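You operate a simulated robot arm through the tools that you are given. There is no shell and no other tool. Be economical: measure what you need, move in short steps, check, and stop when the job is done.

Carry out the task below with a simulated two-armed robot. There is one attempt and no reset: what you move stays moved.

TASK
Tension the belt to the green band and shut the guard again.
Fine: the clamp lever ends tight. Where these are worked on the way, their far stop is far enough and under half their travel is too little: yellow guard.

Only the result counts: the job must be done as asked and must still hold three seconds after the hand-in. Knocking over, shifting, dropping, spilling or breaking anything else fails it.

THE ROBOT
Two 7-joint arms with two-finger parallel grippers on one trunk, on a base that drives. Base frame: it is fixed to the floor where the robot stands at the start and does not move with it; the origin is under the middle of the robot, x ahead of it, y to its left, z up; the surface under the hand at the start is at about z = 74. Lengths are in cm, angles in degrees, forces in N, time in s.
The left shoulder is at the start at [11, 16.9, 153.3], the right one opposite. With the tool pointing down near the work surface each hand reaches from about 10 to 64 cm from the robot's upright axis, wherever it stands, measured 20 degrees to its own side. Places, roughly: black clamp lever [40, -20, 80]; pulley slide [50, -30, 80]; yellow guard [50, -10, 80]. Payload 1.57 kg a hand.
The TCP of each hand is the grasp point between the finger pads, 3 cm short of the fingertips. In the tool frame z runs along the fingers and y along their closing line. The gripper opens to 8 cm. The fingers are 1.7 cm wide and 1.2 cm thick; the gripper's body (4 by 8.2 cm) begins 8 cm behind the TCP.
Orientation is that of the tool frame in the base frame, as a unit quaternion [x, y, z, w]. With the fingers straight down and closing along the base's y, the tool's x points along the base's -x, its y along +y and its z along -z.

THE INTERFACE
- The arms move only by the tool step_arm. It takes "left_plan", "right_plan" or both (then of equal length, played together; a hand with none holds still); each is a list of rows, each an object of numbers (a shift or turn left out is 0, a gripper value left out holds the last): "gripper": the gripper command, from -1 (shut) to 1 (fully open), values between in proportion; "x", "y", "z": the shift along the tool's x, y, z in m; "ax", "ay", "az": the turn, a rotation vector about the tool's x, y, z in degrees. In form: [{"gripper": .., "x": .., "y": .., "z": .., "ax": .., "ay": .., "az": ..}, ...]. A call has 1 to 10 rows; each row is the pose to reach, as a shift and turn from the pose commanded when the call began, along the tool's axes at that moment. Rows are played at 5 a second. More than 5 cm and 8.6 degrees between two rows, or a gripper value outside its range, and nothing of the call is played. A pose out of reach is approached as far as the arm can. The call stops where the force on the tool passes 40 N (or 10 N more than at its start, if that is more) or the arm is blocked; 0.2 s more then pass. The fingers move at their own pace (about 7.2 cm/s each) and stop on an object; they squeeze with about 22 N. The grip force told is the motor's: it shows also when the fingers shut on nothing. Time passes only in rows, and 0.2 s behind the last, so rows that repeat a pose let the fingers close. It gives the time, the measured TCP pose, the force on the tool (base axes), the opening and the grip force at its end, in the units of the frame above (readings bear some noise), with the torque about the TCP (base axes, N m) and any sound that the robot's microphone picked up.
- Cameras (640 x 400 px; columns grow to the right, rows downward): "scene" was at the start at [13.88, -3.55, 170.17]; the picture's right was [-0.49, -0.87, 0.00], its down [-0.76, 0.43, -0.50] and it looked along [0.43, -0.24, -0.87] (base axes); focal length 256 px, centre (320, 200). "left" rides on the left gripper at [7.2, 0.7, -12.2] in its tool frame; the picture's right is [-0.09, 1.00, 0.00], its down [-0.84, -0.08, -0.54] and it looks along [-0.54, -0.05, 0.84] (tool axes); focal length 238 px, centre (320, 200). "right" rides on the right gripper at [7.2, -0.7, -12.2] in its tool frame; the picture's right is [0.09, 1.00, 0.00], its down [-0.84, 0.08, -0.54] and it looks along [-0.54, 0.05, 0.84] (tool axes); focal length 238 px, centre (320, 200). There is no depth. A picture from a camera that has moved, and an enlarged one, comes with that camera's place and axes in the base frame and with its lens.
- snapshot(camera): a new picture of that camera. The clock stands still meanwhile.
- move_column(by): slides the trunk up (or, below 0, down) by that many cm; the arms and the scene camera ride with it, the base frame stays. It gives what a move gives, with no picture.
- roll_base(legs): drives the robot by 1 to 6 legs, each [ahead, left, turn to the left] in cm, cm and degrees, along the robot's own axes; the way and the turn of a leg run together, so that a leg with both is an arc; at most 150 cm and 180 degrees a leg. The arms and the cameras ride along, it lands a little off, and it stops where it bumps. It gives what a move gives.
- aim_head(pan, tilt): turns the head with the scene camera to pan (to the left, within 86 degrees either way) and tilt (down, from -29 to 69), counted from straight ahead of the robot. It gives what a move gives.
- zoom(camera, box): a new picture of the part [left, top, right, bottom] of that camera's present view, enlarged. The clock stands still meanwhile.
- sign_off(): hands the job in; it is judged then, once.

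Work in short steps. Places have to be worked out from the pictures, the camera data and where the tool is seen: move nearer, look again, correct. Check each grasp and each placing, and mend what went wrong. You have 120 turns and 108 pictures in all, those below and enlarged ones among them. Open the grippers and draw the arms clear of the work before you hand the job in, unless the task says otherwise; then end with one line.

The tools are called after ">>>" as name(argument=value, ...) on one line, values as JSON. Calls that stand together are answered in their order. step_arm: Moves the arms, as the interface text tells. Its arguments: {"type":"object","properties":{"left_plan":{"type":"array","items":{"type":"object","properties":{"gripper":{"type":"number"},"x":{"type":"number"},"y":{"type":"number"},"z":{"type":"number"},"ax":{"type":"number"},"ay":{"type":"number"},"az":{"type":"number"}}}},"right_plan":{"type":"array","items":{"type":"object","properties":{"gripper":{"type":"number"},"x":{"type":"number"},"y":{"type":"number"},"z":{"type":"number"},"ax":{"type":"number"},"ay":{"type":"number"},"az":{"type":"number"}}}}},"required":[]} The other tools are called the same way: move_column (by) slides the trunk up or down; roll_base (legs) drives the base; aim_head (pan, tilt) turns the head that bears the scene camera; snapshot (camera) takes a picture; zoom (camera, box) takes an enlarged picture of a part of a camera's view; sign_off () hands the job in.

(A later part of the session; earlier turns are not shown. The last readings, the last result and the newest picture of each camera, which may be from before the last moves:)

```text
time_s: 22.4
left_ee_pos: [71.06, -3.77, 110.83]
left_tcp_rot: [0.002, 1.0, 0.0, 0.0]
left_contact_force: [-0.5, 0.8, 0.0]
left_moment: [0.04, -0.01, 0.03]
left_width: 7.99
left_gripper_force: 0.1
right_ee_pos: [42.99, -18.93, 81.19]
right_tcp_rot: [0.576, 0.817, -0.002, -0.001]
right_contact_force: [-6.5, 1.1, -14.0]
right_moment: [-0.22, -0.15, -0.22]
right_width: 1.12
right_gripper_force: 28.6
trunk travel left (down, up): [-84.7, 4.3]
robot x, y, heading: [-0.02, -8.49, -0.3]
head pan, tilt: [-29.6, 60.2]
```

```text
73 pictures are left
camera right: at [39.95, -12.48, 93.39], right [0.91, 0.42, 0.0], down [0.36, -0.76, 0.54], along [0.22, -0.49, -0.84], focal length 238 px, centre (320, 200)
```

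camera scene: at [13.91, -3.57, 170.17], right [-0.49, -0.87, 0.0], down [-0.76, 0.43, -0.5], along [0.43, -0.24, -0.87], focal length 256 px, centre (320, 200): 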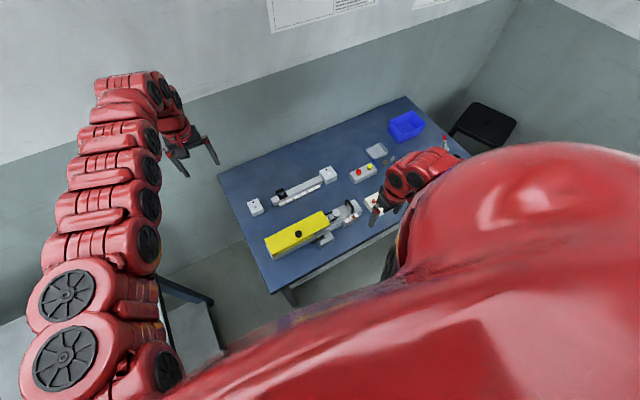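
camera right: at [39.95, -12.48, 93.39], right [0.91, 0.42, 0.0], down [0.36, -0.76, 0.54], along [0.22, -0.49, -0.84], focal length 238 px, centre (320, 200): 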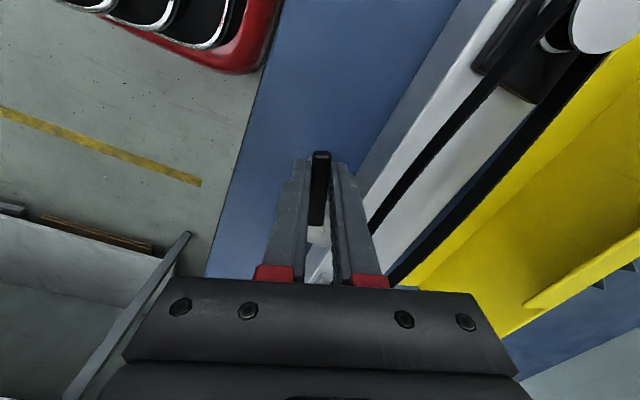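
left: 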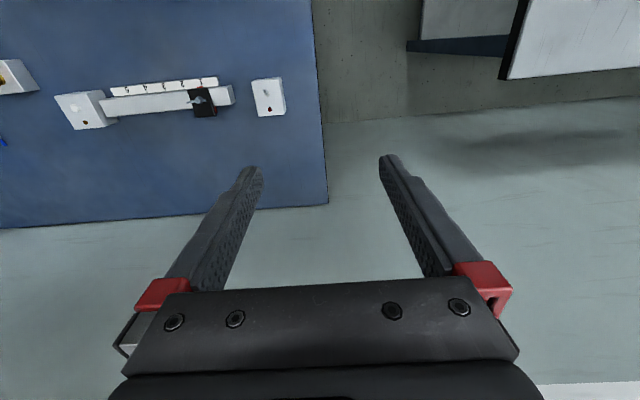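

Lever turns easily. I continue 30° more.

>>> step_arm(right_plan=[{"y": -0.005, "x": -0.0003, "az": -6}, {"y": -0.0099, "x": -0.001, "az": -12}, {"y": -0.0147, "x": -0.0023, "az": -18}, {"y": -0.0193, "x": -0.0041, "az": -24}, {"y": -0.0238, "x": -0.0064, "az": -30}])

>>> step_arm(right_plan=[{"y": -0.005, "x": -0.0003, "az": -6}, {"y": -0.0099, "x": -0.001, "az": -12}, {"y": -0.0147, "x": -0.0023, "az": -18}, {"y": -0.0193, "x": -0.0041, "az": -24}, {"y": -0.0238, "x": -0.0064, "az": -30}])

>>> snapshot(camera="right")

>>> zoom(camera="scene", box=[220, 170, 400, 282])

```text
time_s: 23.6
left_ee_pos: [71.03, -3.74, 110.8]
left_tcp_rot: [0.001, 1.0, -0.001, -0.001]
left_contact_force: [-1.0, -0.5, 0.3]
left_moment: [0.03, -0.01, -0.03]
left_width: 8.02
left_gripper_force: 0.0
right_ee_pos: [41.2, -20.29, 81.07]
right_tcp_rot: [0.345, 0.939, 0.0, -0.002]
right_contact_force: [8.1, 7.0, -10.5]
right_moment: [-0.08, -0.46, 0.41]
right_width: 1.16
right_gripper_force: 28.8
trunk travel left (down, up): [-84.7, 4.3]
robot x, y, heading: [0.01, -8.02, 0.0]
head pan, tilt: [-29.6, 60.2]
```

```text
time_s: 24.9
left_ee_pos: [71.29, -3.64, 110.64]
left_tcp_rot: [0.001, 1.0, 0.0, -0.001]
left_contact_force: [0.2, 0.8, 0.0]
left_moment: [0.01, -0.01, -0.03]
left_width: 8.0
left_gripper_force: 0.0
right_ee_pos: [40.19, -22.4, 81.18]
right_tcp_rot: [0.09, 0.996, -0.001, -0.002]
right_contact_force: [20.0, 11.2, -16.9]
right_moment: [0.25, -0.28, 0.48]
right_width: 1.29
right_gripper_force: 29.5
trunk travel left (down, up): [-84.7, 4.3]
robot x, y, heading: [-0.17, -8.28, -0.1]
head pan, tilt: [-29.6, 60.2]
```

```text
72 pictures are left
camera right: at [33.0, -21.8, 93.44], right [0.09, 1.0, 0.0], down [0.84, -0.07, 0.54], along [0.54, -0.05, -0.84], focal length 238 px, centre (320, 200)
```

right: 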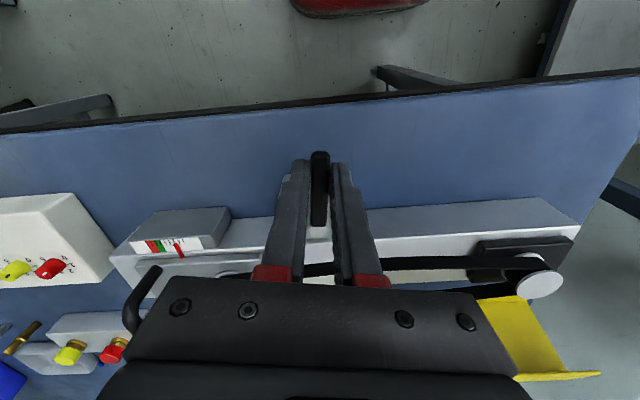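

```text
3.56 times, centred on (310, 226) of scene
camera zoom: at [14.34, -11.52, 170.13], right [-0.5, -0.87, 0.0], down [-0.76, 0.43, -0.49], along [0.43, -0.25, -0.87], focal length 912 px, centre (356, 108)
```

zoom: 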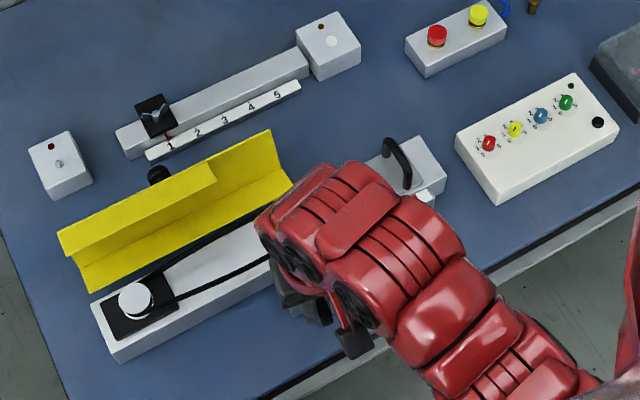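

About 77° turned with the belt still slack. I continue another 15°, easing radially.

>>> step_arm(right_plan=[{"y": -0.003, "x": -0.002, "az": -4}, {"y": -0.006, "x": -0.003, "az": -8}, {"y": -0.009, "x": -0.004, "az": -12}, {"y": -0.012, "x": -0.005, "az": -16}])

>>> snapshot(camera="right")

```text
time_s: 25.8
left_ee_pos: [71.04, -3.61, 110.72]
left_tcp_rot: [0.0, 1.0, 0.0, -0.001]
left_contact_force: [0.5, -1.0, 1.0]
left_moment: [0.02, 0.01, 0.01]
left_width: 7.99
left_gripper_force: 0.0
right_ee_pos: [40.28, -23.08, 81.2]
right_tcp_rot: [-0.039, 0.999, 0.008, -0.002]
right_contact_force: [4.1, 18.9, -11.4]
right_moment: [-0.02, 0.47, -0.5]
right_width: 1.26
right_gripper_force: 29.5
trunk travel left (down, up): [-84.7, 4.3]
robot x, y, heading: [0.11, -7.72, 0.1]
head pan, tilt: [-29.6, 60.2]
stopped in row 4 (right hand): the force on the tool passed its limit at 41 N (the readings are from after the stop); the commanded pose is now the measured one
```

```text
70 pictures are left
camera right: at [33.07, -24.46, 93.47], right [-0.17, 0.99, 0.02], down [0.83, 0.13, 0.54], along [0.53, 0.1, -0.84], focal length 238 px, centre (320, 200)
```

right: 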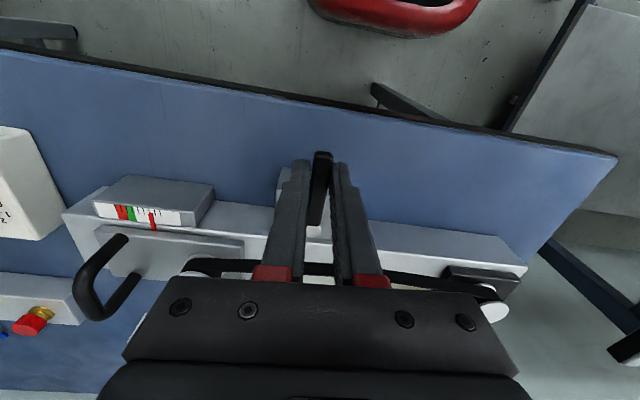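

The lever is at its loose stop (~88°). I release, rise and move over to the slide handle.

>>> step_arm(right_plan=[{"gripper": 0.2}, {"gripper": 0.2}, {"gripper": 0.2, "z": -0.04}, {"gripper": 1, "z": -0.08}, {"gripper": 1, "z": -0.11, "az": 4.5}, {"gripper": 1, "z": -0.11, "x": -0.03, "y": -0.035, "az": 4.5}, {"gripper": 1, "z": -0.11, "x": -0.06, "y": -0.07, "az": 4.5}, {"gripper": 1, "z": -0.11, "x": -0.08, "y": -0.1, "az": 4.5}])

>>> snapshot(camera="right")

>>> zoom(camera="scene", box=[220, 170, 400, 282])

```text
time_s: 27.6
left_ee_pos: [71.03, -3.75, 110.78]
left_tcp_rot: [-0.001, 1.0, 0.001, -0.001]
left_contact_force: [0.3, -0.1, -0.2]
left_moment: [0.0, 0.01, -0.03]
left_width: 7.98
left_gripper_force: 0.0
right_ee_pos: [48.66, -32.8, 91.92]
right_tcp_rot: [0.001, 1.0, 0.004, -0.004]
right_contact_force: [0.0, 0.9, 0.3]
right_moment: [0.0, -0.02, -0.01]
right_width: 8.01
right_gripper_force: 0.1
trunk travel left (down, up): [-84.7, 4.3]
robot x, y, heading: [0.14, -7.83, -0.3]
head pan, tilt: [-29.6, 60.2]
```

```text
69 pictures are left
camera right: at [41.53, -33.63, 104.24], right [-0.09, 1.0, 0.01], down [0.84, 0.07, 0.54], along [0.53, 0.06, -0.84], focal length 238 px, centre (320, 200)
```

right: 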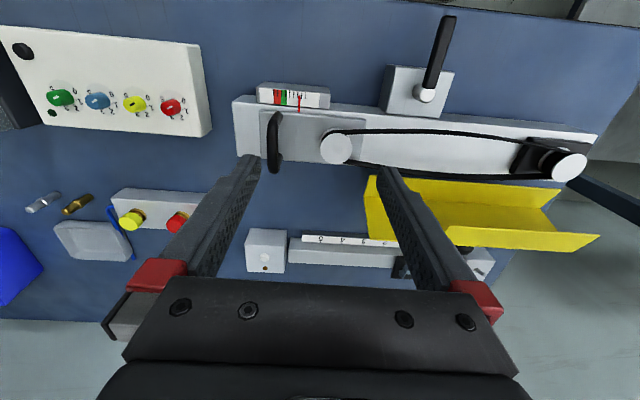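

```text
3.56 times, centred on (310, 226) of scene
camera zoom: at [13.9, -11.62, 170.16], right [-0.49, -0.87, 0.0], down [-0.75, 0.43, -0.5], along [0.43, -0.25, -0.87], focal length 912 px, centre (356, 108)
```

zoom: 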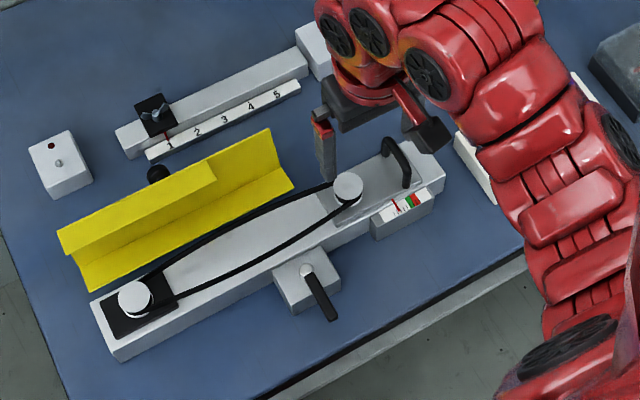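

The lever now points at the robot and the belt is slack. I move above the handle bar for a closer look.

>>> step_arm(right_plan=[{"y": -0.02}, {"y": -0.038, "z": 0.01}, {"y": -0.038, "z": 0.025}])

>>> snapshot(camera="right")

>>> zoom(camera="scene", box=[290, 180, 370, 230])

```text
time_s: 28.4
left_ee_pos: [70.94, -3.67, 110.86]
left_tcp_rot: [0.0, 1.0, 0.0, -0.001]
left_contact_force: [-0.2, -0.1, -0.1]
left_moment: [0.03, 0.01, 0.04]
left_width: 7.97
left_gripper_force: 0.1
right_ee_pos: [48.69, -36.49, 89.48]
right_tcp_rot: [0.001, 1.0, 0.004, -0.003]
right_contact_force: [0.6, -0.1, -0.5]
right_moment: [0.0, 0.02, 0.01]
right_width: 8.03
right_gripper_force: 0.1
trunk travel left (down, up): [-84.7, 4.3]
robot x, y, heading: [0.2, -8.14, -0.2]
head pan, tilt: [-29.6, 60.2]
```

```text
67 pictures are left
camera right: at [41.63, -37.34, 101.81], right [-0.09, 1.0, 0.01], down [0.84, 0.07, 0.54], along [0.54, 0.06, -0.84], focal length 238 px, centre (320, 200)
```

right: 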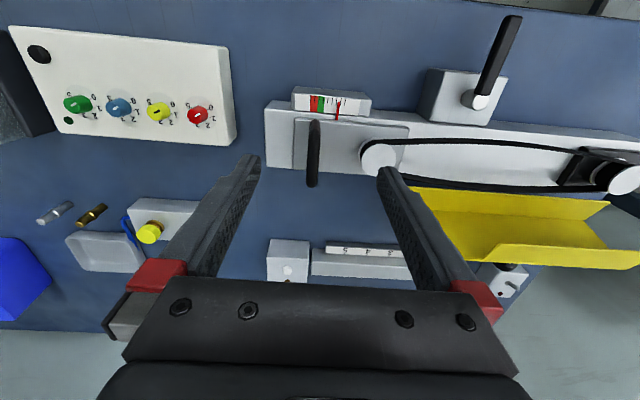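

```text
8.00 times, centred on (330, 205) of scene
camera zoom: at [13.85, -11.55, 170.17], right [-0.49, -0.87, 0.0], down [-0.75, 0.43, -0.5], along [0.43, -0.25, -0.87], focal length 2052 px, centre (240, 160)
```

zoom: 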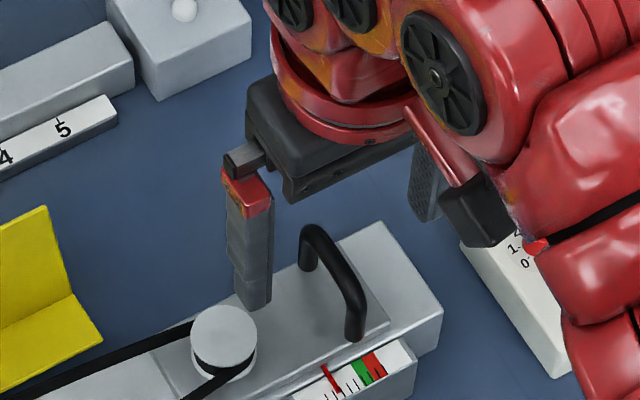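

The bar centre is near (49, -37, 83). I narrow the grip a little, lower to TCP z≈84 and close.

>>> step_arm(right_plan=[{"y": -0.005, "z": 0.02, "gripper": 0}, {"y": -0.005, "z": 0.04, "gripper": 0}, {"y": -0.005, "z": 0.054, "gripper": 0}, {"y": -0.005, "z": 0.054, "gripper": -1}, {"y": -0.005, "z": 0.054, "gripper": -1}, {"y": -0.005, "z": 0.054, "gripper": -1}])

>>> snapshot(camera="right")

```text
time_s: 29.8
left_ee_pos: [70.97, -3.66, 110.83]
left_tcp_rot: [0.0, 1.0, 0.0, -0.001]
left_contact_force: [-1.3, -0.1, 0.3]
left_moment: [0.02, 0.03, 0.01]
left_width: 7.97
left_gripper_force: 0.0
right_ee_pos: [48.71, -37.02, 84.25]
right_tcp_rot: [0.002, 1.0, 0.004, -0.003]
right_contact_force: [-0.8, 0.4, -3.9]
right_moment: [-0.06, -0.55, 0.17]
right_width: 0.97
right_gripper_force: 27.6
trunk travel left (down, up): [-84.7, 4.3]
robot x, y, heading: [-0.24, -7.89, 0.2]
head pan, tilt: [-29.6, 60.2]
```

```text
65 pictures are left
camera right: at [41.55, -37.85, 96.44], right [-0.09, 1.0, 0.01], down [0.84, 0.07, 0.54], along [0.54, 0.06, -0.84], focal length 238 px, centre (320, 200)
```

right: 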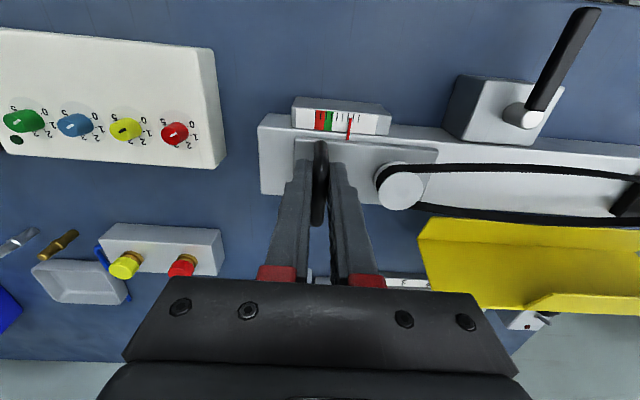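

>>> zoom(camera="right", box=[280, 85, 400, 160])

```text
5.33 times, centred on (340, 122) of right
camera zoom: at [41.55, -37.85, 96.44], right [-0.09, 1.0, 0.01], down [0.84, 0.07, 0.54], along [0.54, 0.06, -0.84], focal length 1271 px, centre (213, 613)
```

zoom: 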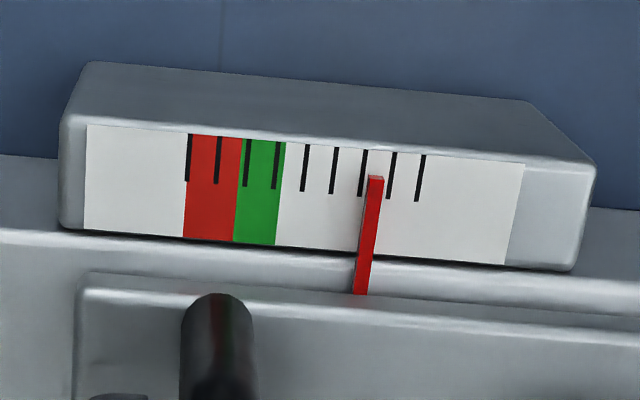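

The pointer needs to move about 1.3 cm toward −y to reach the middle of the green band. I pull 1.0 cm first.

>>> step_arm(right_plan=[{"y": -0.003}, {"y": -0.006}, {"y": -0.01}, {"y": -0.01}])

>>> zoom(camera="right", box=[280, 85, 400, 160])

```text
time_s: 30.8
left_ee_pos: [70.84, -3.46, 110.86]
left_tcp_rot: [0.0, 1.0, 0.0, 0.0]
left_contact_force: [0.0, -0.3, 0.5]
left_moment: [0.0, 0.0, 0.0]
left_width: 7.99
left_gripper_force: 0.1
right_ee_pos: [48.63, -37.85, 84.12]
right_tcp_rot: [0.002, 1.0, 0.004, -0.002]
right_contact_force: [-4.3, 8.7, -0.9]
right_moment: [0.07, 0.8, 0.16]
right_width: 1.0
right_gripper_force: 27.6
trunk travel left (down, up): [-84.7, 4.3]
robot x, y, heading: [0.02, -8.21, -0.3]
head pan, tilt: [-29.6, 60.2]
```

```text
5.33 times, centred on (340, 122) of right
camera zoom: at [41.55, -38.68, 96.44], right [-0.09, 1.0, 0.01], down [0.84, 0.07, 0.54], along [0.54, 0.06, -0.84], focal length 1271 px, centre (213, 613)
```

zoom: 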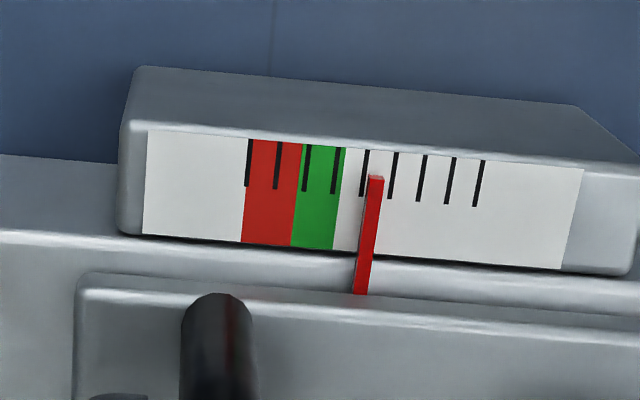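

The slide moved 0.83 cm and about 0.7 cm remains. I pull on.

>>> step_arm(right_plan=[{"y": -0.003}, {"y": -0.006}, {"y": -0.007}, {"y": -0.007}])

>>> zoom(camera="right", box=[280, 85, 400, 160])

```text
time_s: 31.8
left_ee_pos: [70.95, -3.4, 110.85]
left_tcp_rot: [0.0, 1.0, -0.001, 0.0]
left_contact_force: [-0.5, -0.2, 0.1]
left_moment: [0.01, 0.02, -0.02]
left_width: 8.02
left_gripper_force: 0.0
right_ee_pos: [48.75, -38.44, 84.2]
right_tcp_rot: [0.002, 1.0, 0.004, -0.002]
right_contact_force: [-4.6, 17.9, -3.8]
right_moment: [0.18, 0.3, 0.12]
right_width: 0.99
right_gripper_force: 27.4
trunk travel left (down, up): [-84.7, 4.3]
robot x, y, heading: [-0.34, -7.97, -0.0]
head pan, tilt: [-29.6, 60.2]
```

```text
5.33 times, centred on (340, 122) of right
camera zoom: at [41.55, -39.26, 96.44], right [-0.09, 1.0, 0.01], down [0.84, 0.07, 0.54], along [0.54, 0.06, -0.84], focal length 1271 px, centre (213, 613)
```

zoom: 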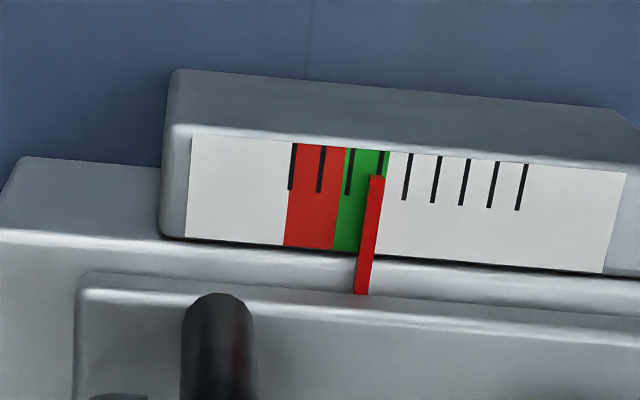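

Pointer is just inside the green edge. I pull another 0.2 cm, then check whether the slide stays put when I ease the grip.

>>> step_arm(right_plan=[{"y": -0.002}, {"y": -0.0025}, {"y": -0.0025}])

>>> zoom(camera="right", box=[280, 85, 400, 160])

>>> step_arm(right_plan=[{"gripper": -0.4}, {"gripper": -0.4}])

>>> zoom(camera="right", box=[280, 85, 400, 160])

```text
time_s: 32.6
left_ee_pos: [70.93, -3.47, 110.85]
left_tcp_rot: [-0.001, 1.0, -0.001, 0.0]
left_contact_force: [0.2, 0.4, 0.0]
left_moment: [-0.01, 0.0, 0.03]
left_width: 8.01
left_gripper_force: 0.1
right_ee_pos: [48.69, -38.6, 84.17]
right_tcp_rot: [0.002, 1.0, 0.004, -0.003]
right_contact_force: [-8.7, 21.5, -5.8]
right_moment: [0.2, 0.12, 0.13]
right_width: 0.97
right_gripper_force: 27.7
trunk travel left (down, up): [-84.7, 4.3]
robot x, y, heading: [0.17, -7.87, -0.2]
head pan, tilt: [-29.6, 60.2]
```

```text
5.33 times, centred on (340, 122) of right
camera zoom: at [41.56, -39.48, 96.45], right [-0.09, 1.0, 0.01], down [0.84, 0.07, 0.54], along [0.54, 0.06, -0.84], focal length 1271 px, centre (213, 613)
```

zoom: 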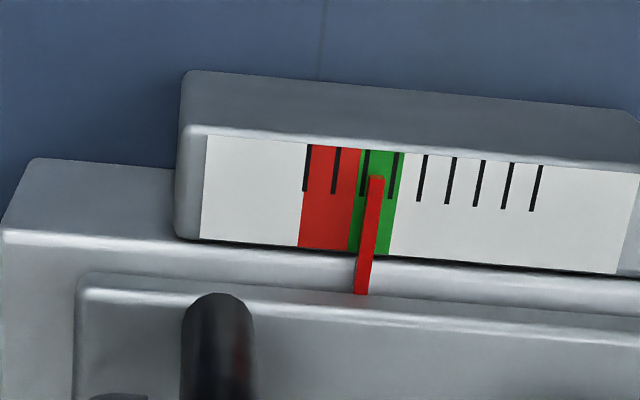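

```text
time_s: 33.2
left_ee_pos: [70.99, -3.55, 110.79]
left_tcp_rot: [-0.001, 1.0, -0.001, 0.0]
left_contact_force: [0.2, 0.1, 1.1]
left_moment: [0.05, 0.02, 0.02]
left_width: 8.01
left_gripper_force: 0.0
right_ee_pos: [48.8, -38.88, 84.24]
right_tcp_rot: [0.002, 1.0, 0.002, -0.002]
right_contact_force: [0.3, 6.7, 1.5]
right_moment: [0.07, -0.05, 0.07]
right_width: 2.99
right_gripper_force: 3.6
trunk travel left (down, up): [-84.7, 4.3]
robot x, y, heading: [0.05, -8.07, -0.2]
head pan, tilt: [-29.6, 60.2]
```

```text
5.33 times, centred on (340, 122) of right
camera zoom: at [41.66, -39.67, 96.47], right [-0.09, 1.0, 0.01], down [0.84, 0.07, 0.54], along [0.54, 0.05, -0.84], focal length 1271 px, centre (213, 613)
```

zoom: 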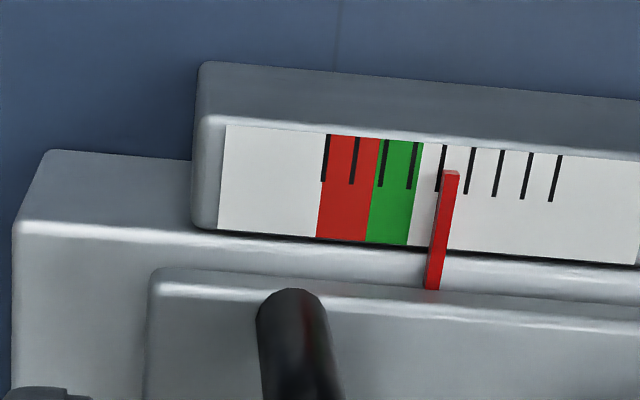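

The slide springs back when eased, so the right hand must hold it while the left tightens the lever. I bring the left hand over toward the lever.

>>> step_arm(left_plan=[{"x": 0.035, "y": -0.015}, {"x": 0.07, "y": -0.03}, {"x": 0.105, "y": -0.045}, {"x": 0.14, "y": -0.06}, {"x": 0.175, "y": -0.075}, {"x": 0.21, "y": -0.09}, {"x": 0.245, "y": -0.105}, {"x": 0.28, "y": -0.12}, {"x": 0.3, "y": -0.12, "z": 0.03}])

>>> snapshot(camera="left")

>>> snapshot(camera="scene")

```text
time_s: 35.2
left_ee_pos: [50.03, -23.69, 102.5]
left_tcp_rot: [-0.001, 1.0, 0.002, -0.003]
left_contact_force: [-0.2, -0.3, -0.1]
left_moment: [0.05, 0.01, -0.02]
left_width: 8.01
left_gripper_force: 0.1
left hand out of reach, approached as far as the arm can: row 3, 4, 5, 6, 7, 8, 9
right_ee_pos: [48.79, -38.85, 84.28]
right_tcp_rot: [0.002, 1.0, 0.004, -0.003]
right_contact_force: [0.5, 7.0, -0.8]
right_moment: [0.08, -0.11, 0.05]
right_width: 3.09
right_gripper_force: 4.2
trunk travel left (down, up): [-84.7, 4.3]
robot x, y, heading: [0.13, -7.94, -0.2]
head pan, tilt: [-29.6, 60.2]
```

```text
59 pictures are left
camera left: at [42.85, -23.15, 114.8], right [0.09, 1.0, 0.0], down [0.84, -0.08, 0.54], along [0.54, -0.04, -0.84], focal length 238 px, centre (320, 200)
```

left: 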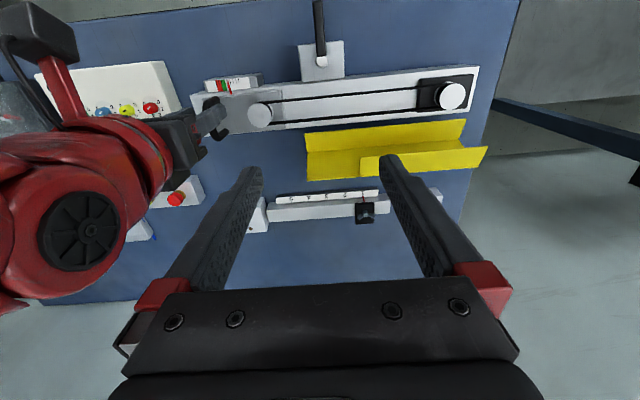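

```text
58 pictures are left
camera scene: at [13.77, -11.64, 170.17], right [-0.49, -0.87, 0.0], down [-0.75, 0.43, -0.5], along [0.43, -0.25, -0.87], focal length 256 px, centre (320, 200)
```

scene: 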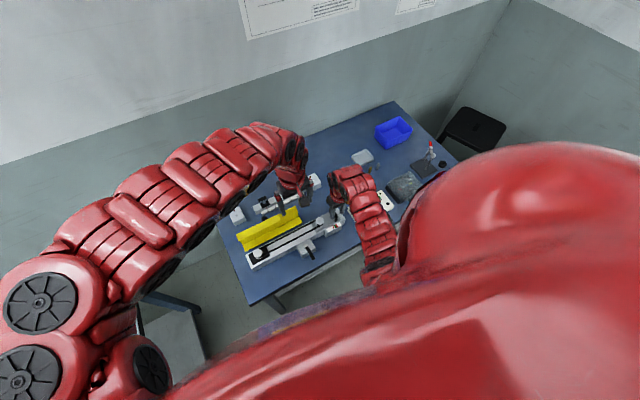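

The left arm is cramped here. I raise the right hand and shift the base back 6 and right 14 cm, so the lever and handle sit in comfortable reach of both arms.

>>> step_arm(right_plan=[{"gripper": 0.2}, {"gripper": 0.2, "z": -0.04}, {"gripper": 0.2, "z": -0.08}])

>>> roll_base(legs=[[-6, -14, 0]])

>>> step_arm(left_plan=[{"y": 0.04}, {"y": 0.08}, {"y": 0.12, "z": 0.02}, {"y": 0.145, "z": 0.05}])

>>> snapshot(camera="left")

```text
time_s: 36.0
left_ee_pos: [50.11, -23.88, 102.47]
left_tcp_rot: [0.0, 1.0, 0.002, -0.002]
left_contact_force: [0.0, -0.3, 0.1]
left_moment: [0.0, 0.01, -0.02]
left_width: 8.02
left_gripper_force: 0.2
right_ee_pos: [48.98, -38.87, 92.3]
right_tcp_rot: [0.002, 1.0, 0.004, -0.003]
right_contact_force: [0.1, 0.1, 0.5]
right_moment: [-0.01, 0.0, -0.02]
right_width: 4.81
right_gripper_force: 0.0
trunk travel left (down, up): [-84.7, 4.3]
robot x, y, heading: [-0.24, -8.17, 0.1]
head pan, tilt: [-29.6, 60.2]
```

```text
time_s: 37.4
left_ee_pos: [44.02, -37.57, 102.44]
left_tcp_rot: [0.002, 1.0, 0.001, -0.003]
left_contact_force: [-0.6, 0.0, 0.0]
left_moment: [0.0, 0.01, -0.01]
left_width: 7.98
left_gripper_force: 0.1
right_ee_pos: [42.83, -52.57, 92.29]
right_tcp_rot: [0.003, 1.0, 0.003, -0.002]
right_contact_force: [-0.3, 1.5, 0.3]
right_moment: [-0.02, 0.01, 0.02]
right_width: 4.81
right_gripper_force: 0.1
trunk travel left (down, up): [-84.7, 4.3]
robot x, y, heading: [-6.18, -21.69, -0.2]
head pan, tilt: [-29.6, 60.2]
```

```text
time_s: 38.4
left_ee_pos: [46.56, -24.39, 95.33]
left_tcp_rot: [0.001, 1.0, 0.002, -0.004]
left_contact_force: [-0.1, 0.0, 0.5]
left_moment: [-0.03, 0.01, 0.01]
left_width: 8.01
left_gripper_force: 0.0
left hand out of reach, approached as far as the arm can: row 1, 2, 3, 4
right_ee_pos: [42.79, -52.75, 92.16]
right_tcp_rot: [0.002, 1.0, 0.003, -0.004]
right_contact_force: [0.0, 0.0, 0.0]
right_moment: [-0.02, 0.0, 0.01]
right_width: 4.81
right_gripper_force: 0.1
trunk travel left (down, up): [-84.7, 4.3]
robot x, y, heading: [-6.0, -21.75, -0.2]
head pan, tilt: [-29.6, 60.2]
```

```text
57 pictures are left
camera left: at [39.35, -23.69, 107.51], right [0.1, 1.0, 0.0], down [0.84, -0.08, 0.54], along [0.53, -0.05, -0.84], focal length 238 px, centre (320, 200)
```

left: 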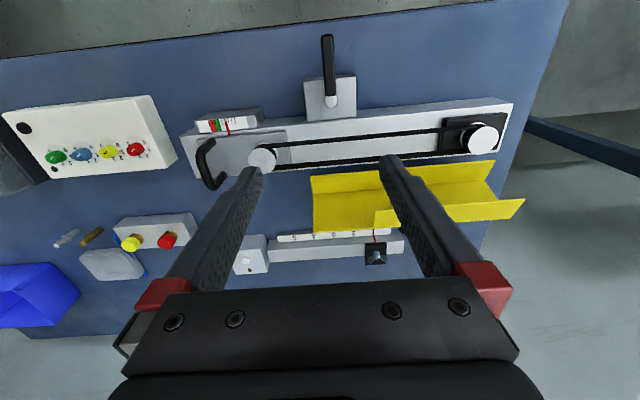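

The left hand still sits at its inner limit. I drive a bit further back and right so both targets fall in their comfortable zones.

>>> roll_base(legs=[[-6, -6, 0]])

>>> step_arm(left_plan=[{"y": 0.03}, {"y": 0.06}, {"y": 0.075, "z": 0.02}])

>>> step_arm(right_plan=[{"x": -0.03, "y": 0.035}, {"x": -0.06, "y": 0.07}, {"x": -0.09, "y": 0.11}, {"x": -0.12, "y": 0.15}, {"x": -0.12, "y": 0.19}])

>>> snapshot(camera="left")

>>> snapshot(camera="right")

```text
time_s: 39.5
left_ee_pos: [40.54, -30.15, 95.19]
left_tcp_rot: [-0.001, 1.0, 0.001, -0.003]
left_contact_force: [-1.0, 0.5, -0.1]
left_moment: [0.0, 0.01, 0.04]
left_width: 8.03
left_gripper_force: 0.0
right_ee_pos: [36.84, -58.56, 92.3]
right_tcp_rot: [0.002, 1.0, 0.004, -0.003]
right_contact_force: [-0.2, -0.3, 0.1]
right_moment: [0.01, 0.0, -0.02]
right_width: 4.8
right_gripper_force: 0.1
trunk travel left (down, up): [-84.7, 4.3]
robot x, y, heading: [-12.21, -27.83, 0.1]
head pan, tilt: [-29.6, 60.2]
```

```text
time_s: 40.3
left_ee_pos: [42.88, -24.24, 95.09]
left_tcp_rot: [0.001, 1.0, 0.002, -0.003]
left_contact_force: [0.4, -0.8, -0.2]
left_moment: [0.03, -0.01, 0.0]
left_width: 8.01
left_gripper_force: 0.1
left hand out of reach, approached as far as the arm can: row 1, 2, 3
right_ee_pos: [36.82, -58.54, 92.22]
right_tcp_rot: [0.002, 1.0, 0.004, -0.003]
right_contact_force: [0.1, 0.2, 0.0]
right_moment: [0.01, 0.03, -0.03]
right_width: 4.81
right_gripper_force: 0.0
trunk travel left (down, up): [-84.7, 4.3]
robot x, y, heading: [-12.08, -28.02, -0.1]
head pan, tilt: [-29.6, 60.2]
```

```text
time_s: 41.5
left_ee_pos: [43.0, -24.09, 95.16]
left_tcp_rot: [-0.001, 1.0, 0.002, -0.003]
left_contact_force: [0.6, 0.0, 0.3]
left_moment: [0.0, -0.02, 0.04]
left_width: 8.0
left_gripper_force: 0.0
right_ee_pos: [48.93, -39.3, 92.51]
right_tcp_rot: [0.002, 1.0, 0.003, -0.002]
right_contact_force: [-0.9, -0.2, -0.5]
right_moment: [-0.05, -0.01, 0.02]
right_width: 4.81
right_gripper_force: 0.1
trunk travel left (down, up): [-84.7, 4.3]
robot x, y, heading: [-12.17, -27.74, -0.2]
head pan, tilt: [-29.6, 60.2]
```

```text
56 pictures are left
camera left: at [35.83, -23.57, 107.39], right [0.09, 1.0, 0.0], down [0.84, -0.08, 0.54], along [0.53, -0.05, -0.84], focal length 238 px, centre (320, 200)
```

left: 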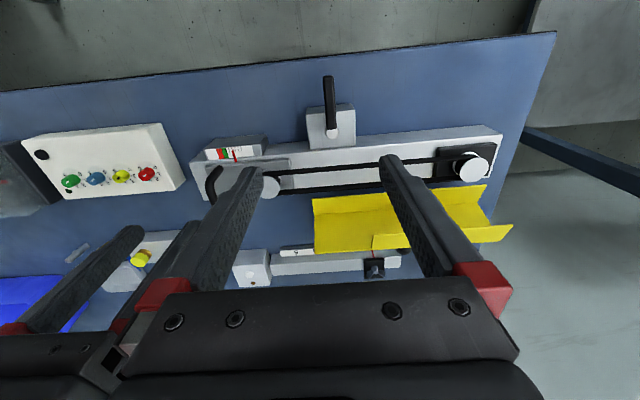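

```text
55 pictures are left
camera right: at [41.74, -40.1, 104.73], right [-0.09, 1.0, 0.01], down [0.84, 0.07, 0.54], along [0.54, 0.05, -0.84], focal length 238 px, centre (320, 200)
```

right: 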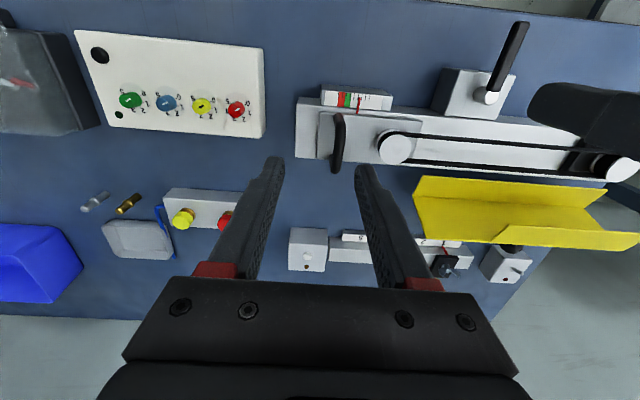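

Right hand is fine; I check whether the left can retract further as it descends toward the lever (target (39.8, -23, 81)).

>>> step_arm(left_plan=[{"z": 0.03, "y": 0.005}, {"z": 0.06, "y": 0.01}, {"z": 0.06, "x": 0.015, "y": 0.01}, {"z": 0.06, "x": 0.033, "y": 0.01}])

```text
time_s: 42.5
left_ee_pos: [39.6, -23.14, 89.12]
left_tcp_rot: [0.001, 1.0, 0.002, -0.003]
left_contact_force: [0.3, 1.1, -0.1]
left_moment: [-0.02, -0.01, -0.02]
left_width: 8.02
left_gripper_force: 0.1
right_ee_pos: [48.94, -39.34, 92.48]
right_tcp_rot: [0.002, 1.0, 0.004, -0.002]
right_contact_force: [0.2, 0.3, 0.0]
right_moment: [0.0, 0.0, -0.03]
right_width: 4.77
right_gripper_force: 0.0
trunk travel left (down, up): [-84.7, 4.3]
robot x, y, heading: [-12.13, -27.96, 0.0]
head pan, tilt: [-29.6, 60.2]
```

The left hand reaches. Now I regrasp the slide handle (bar near y≈-37.9) with the right hand.

>>> step_arm(right_plan=[{"y": 0.015, "z": 0.03, "gripper": 0}, {"y": 0.015, "z": 0.06, "gripper": 0}, {"y": 0.015, "z": 0.083, "gripper": 0}, {"y": 0.015, "z": 0.083, "gripper": -1}, {"y": 0.015, "z": 0.083, "gripper": -1}, {"y": 0.015, "z": 0.083, "gripper": -1}])

>>> snapshot(camera="right")

>>> snapshot(camera="left")

```text
time_s: 43.9
left_ee_pos: [39.76, -23.1, 89.25]
left_tcp_rot: [0.0, 1.0, 0.002, -0.004]
left_contact_force: [-0.1, 1.0, -0.4]
left_moment: [-0.01, -0.01, 0.0]
left_width: 8.02
left_gripper_force: 0.1
right_ee_pos: [49.04, -37.73, 84.15]
right_tcp_rot: [0.001, 1.0, 0.004, -0.002]
right_contact_force: [2.5, 6.6, -3.1]
right_moment: [0.12, -0.77, 0.1]
right_width: 0.96
right_gripper_force: 28.3
trunk travel left (down, up): [-84.7, 4.3]
robot x, y, heading: [-12.04, -27.62, -0.1]
head pan, tilt: [-29.6, 60.2]
```

```text
54 pictures are left
camera right: at [41.8, -38.59, 96.36], right [-0.09, 1.0, 0.01], down [0.84, 0.07, 0.54], along [0.54, 0.06, -0.84], focal length 238 px, centre (320, 200)
```

right: 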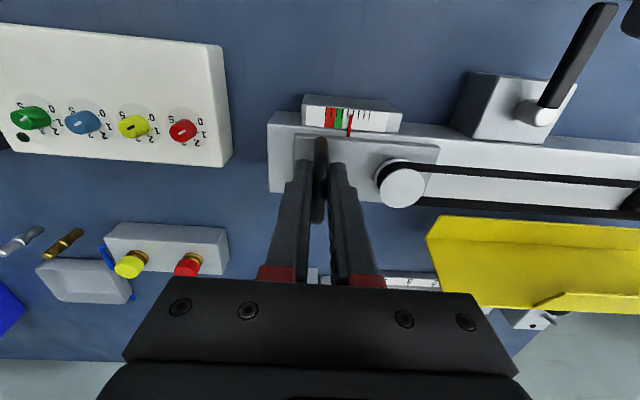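

```text
53 pictures are left
camera left: at [32.55, -22.44, 101.43], right [0.09, 1.0, 0.0], down [0.84, -0.08, 0.54], along [0.53, -0.05, -0.84], focal length 238 px, centre (320, 200)
```

left: 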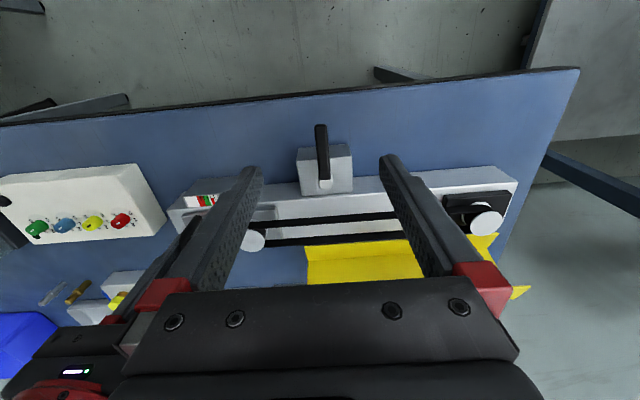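

Handle held. Now I lower the left hand onto the lever and grip it, while pulling the slide with the right toward the green centre (-38.65).

>>> step_arm(left_plan=[{"gripper": -0.4, "z": 0.03}, {"gripper": -0.4, "z": 0.055}, {"gripper": -0.4, "z": 0.08}, {"gripper": -1, "z": 0.08}, {"gripper": -1, "z": 0.08}], right_plan=[{"y": -0.002}, {"y": -0.004}, {"y": -0.007}, {"y": -0.01}, {"y": -0.01}])

>>> zoom(camera="right", box=[280, 85, 400, 160])

>>> snapshot(camera="left")

```text
time_s: 45.1
left_ee_pos: [39.45, -22.82, 80.99]
left_tcp_rot: [0.0, 1.0, 0.001, -0.004]
left_contact_force: [-4.7, 0.4, -10.2]
left_moment: [0.06, 0.43, -0.01]
left_width: 1.18
left_gripper_force: 29.0
right_ee_pos: [49.06, -38.59, 84.14]
right_tcp_rot: [0.001, 1.0, 0.005, -0.002]
right_contact_force: [3.8, 21.0, 9.1]
right_moment: [0.14, 0.27, 0.13]
right_width: 0.96
right_gripper_force: 28.3
trunk travel left (down, up): [-84.7, 4.3]
robot x, y, heading: [-12.06, -28.19, -0.2]
head pan, tilt: [-29.6, 60.2]
```

```text
5.33 times, centred on (340, 122) of right
camera zoom: at [41.79, -39.45, 96.35], right [-0.09, 1.0, 0.01], down [0.84, 0.07, 0.54], along [0.54, 0.06, -0.84], focal length 1271 px, centre (213, 613)
```

zoom: 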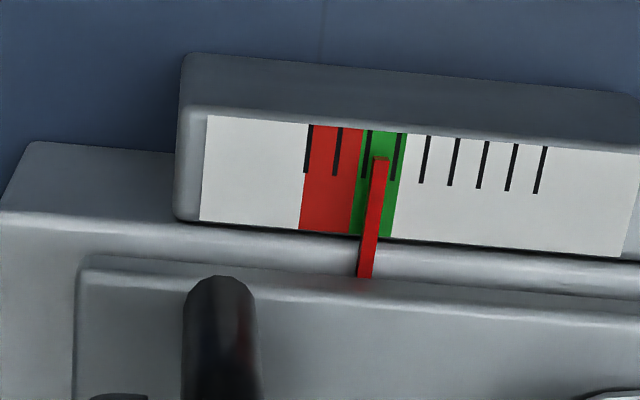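

```text
51 pictures are left
camera left: at [32.36, -22.25, 93.4], right [0.09, 1.0, 0.0], down [0.84, -0.08, 0.53], along [0.53, -0.05, -0.85], focal length 238 px, centre (320, 200)
```

left: 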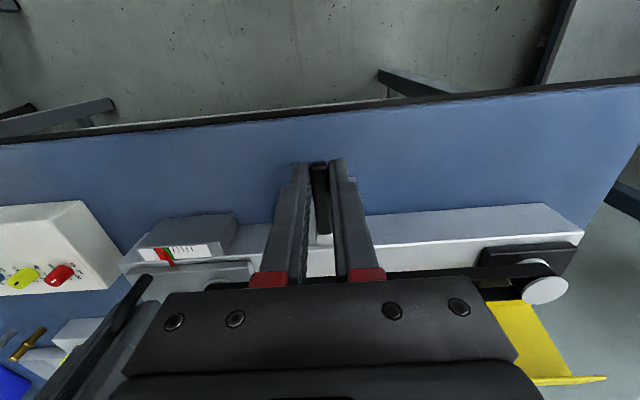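

Pointer centred in green and lever gripped. I turn the lever CW by 30° with the left while the right holds.

>>> step_arm(left_plan=[{"y": 0.0049, "x": -0.0003, "az": 6}, {"y": 0.0098, "x": -0.001, "az": 12}, {"y": 0.0145, "x": -0.0023, "az": 18}, {"y": 0.0191, "x": -0.0041, "az": 24}, {"y": 0.0235, "x": -0.0063, "az": 30}])

```text
time_s: 46.3
left_ee_pos: [40.13, -20.55, 81.1]
left_tcp_rot: [0.258, 0.966, 0.0, -0.004]
left_contact_force: [-9.7, 15.2, -6.7]
left_moment: [0.67, 0.71, 0.38]
left_width: 1.18
left_gripper_force: 29.7
right_ee_pos: [48.91, -38.6, 84.05]
right_tcp_rot: [0.002, 1.0, 0.003, -0.003]
right_contact_force: [10.0, 18.0, 7.7]
right_moment: [0.13, 0.12, 0.06]
right_width: 0.96
right_gripper_force: 27.7
trunk travel left (down, up): [-84.7, 4.3]
robot x, y, heading: [-11.98, -27.85, 0.1]
head pan, tilt: [-29.6, 60.2]
```

Turning smoothly. Next 30°.

>>> step_arm(left_plan=[{"y": 0.0052, "x": 0.001, "az": 6}, {"y": 0.0104, "x": 0.0005, "az": 12}, {"y": 0.0154, "x": -0.001, "az": 18}, {"y": 0.0203, "x": -0.003, "az": 24}, {"y": 0.025, "x": -0.0055, "az": 30}])

>>> snapshot(camera="left")

>>> zoom(camera="right", box=[280, 85, 400, 160])

```text
time_s: 47.5
left_ee_pos: [41.89, -18.71, 81.17]
left_tcp_rot: [0.501, 0.866, -0.001, -0.003]
left_contact_force: [-8.1, 16.5, 6.8]
left_moment: [0.34, -0.01, 0.19]
left_width: 1.18
left_gripper_force: 28.8
right_ee_pos: [48.96, -38.55, 84.09]
right_tcp_rot: [0.001, 1.0, 0.003, -0.001]
right_contact_force: [14.0, 19.4, 1.9]
right_moment: [0.08, -0.05, 0.09]
right_width: 0.97
right_gripper_force: 28.0
trunk travel left (down, up): [-84.7, 4.3]
robot x, y, heading: [-12.16, -27.66, -0.2]
head pan, tilt: [-29.6, 60.2]
```

```text
50 pictures are left
camera left: at [38.93, -12.16, 93.36], right [0.91, 0.42, 0.0], down [0.35, -0.76, 0.54], along [0.22, -0.49, -0.84], focal length 238 px, centre (320, 200)
```

left: 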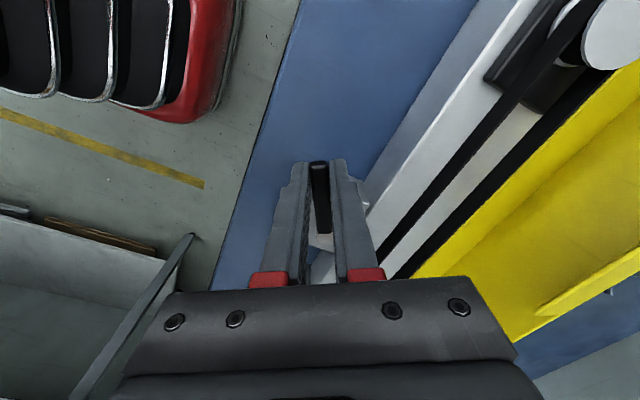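

```text
5.33 times, centred on (340, 122) of right
camera zoom: at [41.79, -39.44, 96.35], right [-0.09, 1.0, 0.01], down [0.84, 0.07, 0.54], along [0.54, 0.05, -0.84], focal length 1271 px, centre (213, 613)
```

zoom: 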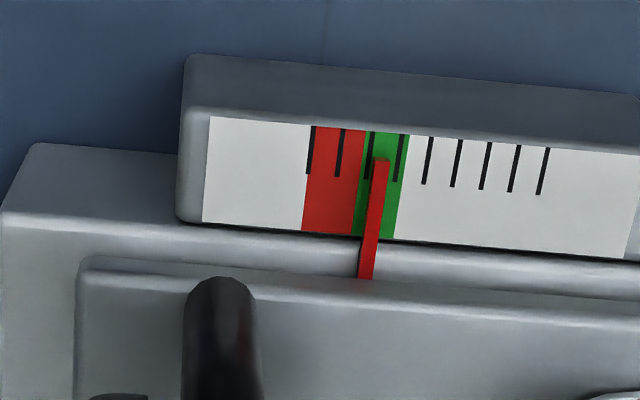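

Gauge remains centred. I turn the last ~30° until it meets the stop.

>>> step_arm(left_plan=[{"y": 0.0052, "x": 0.001, "az": 6}, {"y": 0.0104, "x": 0.0005, "az": 12}, {"y": 0.0154, "x": -0.001, "az": 18}, {"y": 0.0203, "x": -0.003, "az": 24}, {"y": 0.025, "x": -0.0055, "az": 30}, {"y": 0.029, "x": -0.007, "az": 35}])

>>> snapshot(camera="left")

```text
time_s: 48.9
left_ee_pos: [44.47, -18.13, 81.03]
left_tcp_rot: [0.738, 0.675, -0.004, -0.005]
left_contact_force: [-24.1, -2.3, 15.9]
left_moment: [-0.06, 0.15, 0.57]
left_width: 1.27
left_gripper_force: 29.8
right_ee_pos: [48.79, -38.67, 84.08]
right_tcp_rot: [0.001, 1.0, 0.004, -0.001]
right_contact_force: [22.8, 24.7, -8.0]
right_moment: [0.15, -0.24, 0.15]
right_width: 0.99
right_gripper_force: 28.1
trunk travel left (down, up): [-84.7, 4.3]
robot x, y, heading: [-12.05, -27.91, -0.0]
head pan, tilt: [-29.6, 60.2]
```

```text
48 pictures are left
camera left: at [45.86, -11.04, 93.33], right [0.98, -0.18, -0.01], down [-0.14, -0.83, 0.54], along [-0.11, -0.53, -0.84], focal length 238 px, centre (320, 200)
```

left: 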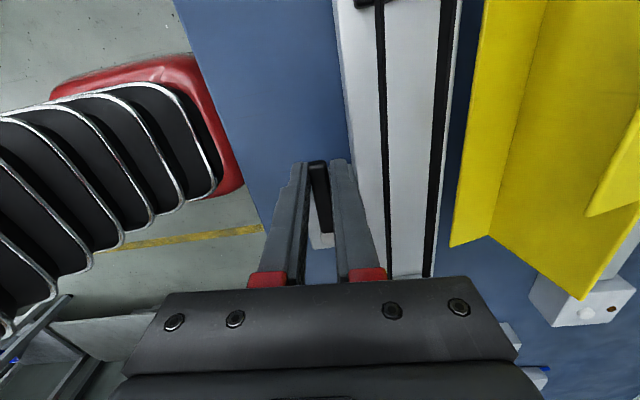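

Lever is back at its original direction, with 24 N of resistance. I nudge a bit more to make sure it is at the stop.

>>> step_arm(left_plan=[{"y": 0.002, "az": 2}, {"y": 0.004, "az": 3}])

>>> zoom(camera="right", box=[280, 85, 400, 160])

```text
time_s: 49.4
left_ee_pos: [44.29, -18.25, 81.0]
left_tcp_rot: [0.75, 0.661, -0.005, -0.008]
left_contact_force: [-7.2, 5.2, 4.8]
left_moment: [-0.36, -0.16, 0.5]
left_width: 1.35
left_gripper_force: 30.2
right_ee_pos: [48.71, -38.7, 84.07]
right_tcp_rot: [0.0, 1.0, 0.007, -0.002]
right_contact_force: [-2.5, 2.1, 3.5]
right_moment: [0.06, 0.07, 0.01]
right_width: 0.97
right_gripper_force: 28.1
trunk travel left (down, up): [-84.7, 4.3]
robot x, y, heading: [-12.14, -27.64, -0.2]
head pan, tilt: [-29.6, 60.2]
stopped in row 2 (left hand): the force on the tool passed its limit at 42 N (the readings are from after the stop); the commanded pose is now the measured one
```

```text
5.33 times, centred on (340, 122) of right
camera zoom: at [41.57, -39.59, 96.4], right [-0.09, 1.0, 0.01], down [0.84, 0.07, 0.54], along [0.54, 0.06, -0.84], focal length 1271 px, centre (213, 613)
```

zoom: 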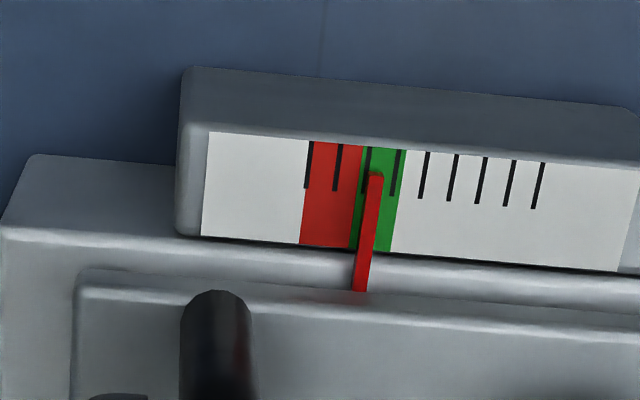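

Lever tight and pointer in green; the belt load is now on the clamp. I release the left and then the right, raising both clear.

>>> step_arm(left_plan=[{"gripper": -0.4}, {"gripper": -0.4}, {"gripper": -0.4, "z": -0.04}, {"gripper": -0.4, "z": -0.08}])

>>> step_arm(right_plan=[{"gripper": -0.4}, {"gripper": -0.4}, {"gripper": -0.4, "z": -0.04}, {"gripper": -0.4, "z": -0.08}])

>>> snapshot(camera="right")

>>> zoom(camera="right", box=[290, 75, 410, 150])

```text
time_s: 50.4
left_ee_pos: [44.56, -18.29, 89.14]
left_tcp_rot: [0.75, 0.661, -0.004, -0.006]
left_contact_force: [-0.2, -0.8, -0.5]
left_moment: [-0.02, 0.0, -0.01]
left_width: 2.4
left_gripper_force: 0.0
right_ee_pos: [48.67, -38.77, 84.19]
right_tcp_rot: [0.0, 1.0, 0.007, -0.001]
right_contact_force: [-8.0, 7.3, 10.6]
right_moment: [0.01, 0.11, 0.04]
right_width: 0.94
right_gripper_force: 27.8
trunk travel left (down, up): [-84.7, 4.3]
robot x, y, heading: [-12.08, -27.71, -0.1]
head pan, tilt: [-29.6, 60.2]
```

```text
time_s: 51.4
left_ee_pos: [44.65, -18.27, 89.05]
left_tcp_rot: [0.751, 0.661, -0.005, -0.006]
left_contact_force: [-0.3, -1.1, 0.3]
left_moment: [-0.03, 0.03, -0.03]
left_width: 2.4
left_gripper_force: 0.0
right_ee_pos: [48.78, -38.95, 92.15]
right_tcp_rot: [0.001, 1.0, 0.005, -0.001]
right_contact_force: [0.1, -0.8, -0.3]
right_moment: [0.02, 0.01, 0.02]
right_width: 2.39
right_gripper_force: 0.1
trunk travel left (down, up): [-84.7, 4.3]
robot x, y, heading: [-11.88, -27.74, -0.1]
head pan, tilt: [-29.6, 60.2]
```

```text
46 pictures are left
camera right: at [41.74, -39.82, 104.39], right [-0.09, 1.0, 0.01], down [0.84, 0.07, 0.54], along [0.54, 0.06, -0.84], focal length 238 px, centre (320, 200)
```

right: 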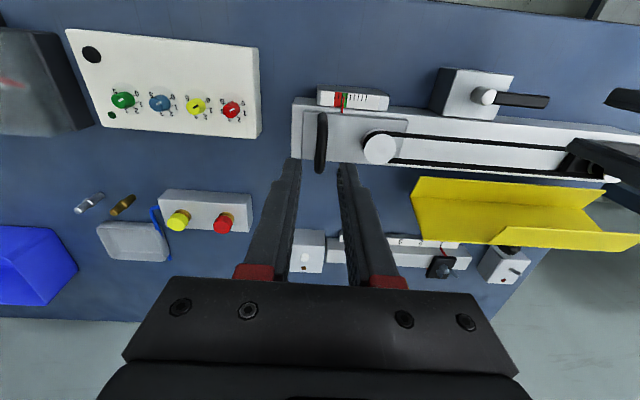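

```text
5.33 times, centred on (350, 112) of right
camera zoom: at [41.74, -39.82, 104.39], right [-0.09, 1.0, 0.01], down [0.84, 0.07, 0.54], along [0.54, 0.06, -0.84], focal length 1271 px, centre (160, 667)
```

zoom: 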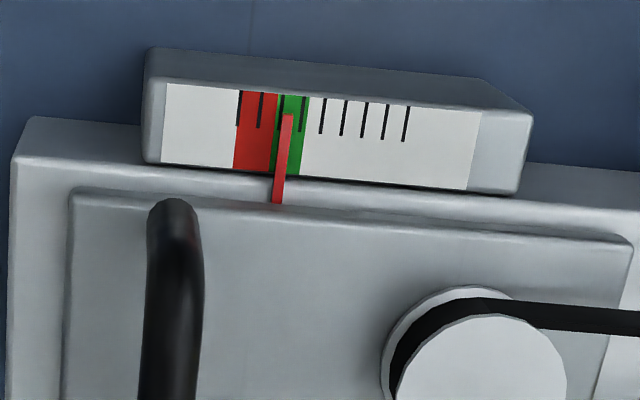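

>>> zoom(camera="right", box=[325, 85, 365, 110])

```text
16.00 times, centred on (345, 98) of right
camera zoom: at [41.74, -39.82, 104.39], right [-0.09, 1.0, 0.01], down [0.84, 0.07, 0.54], along [0.54, 0.06, -0.84], focal length 3814 px, centre (-80, 1840)
```

zoom: 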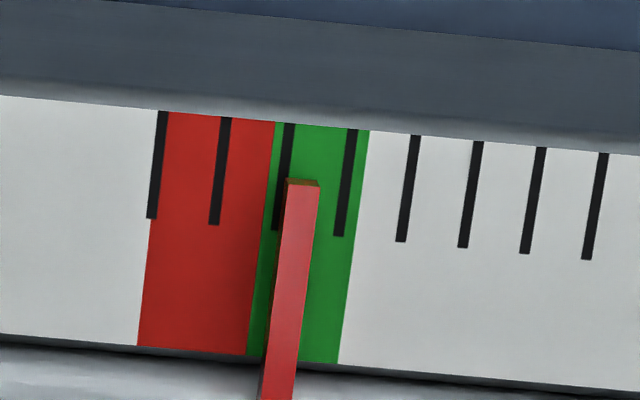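

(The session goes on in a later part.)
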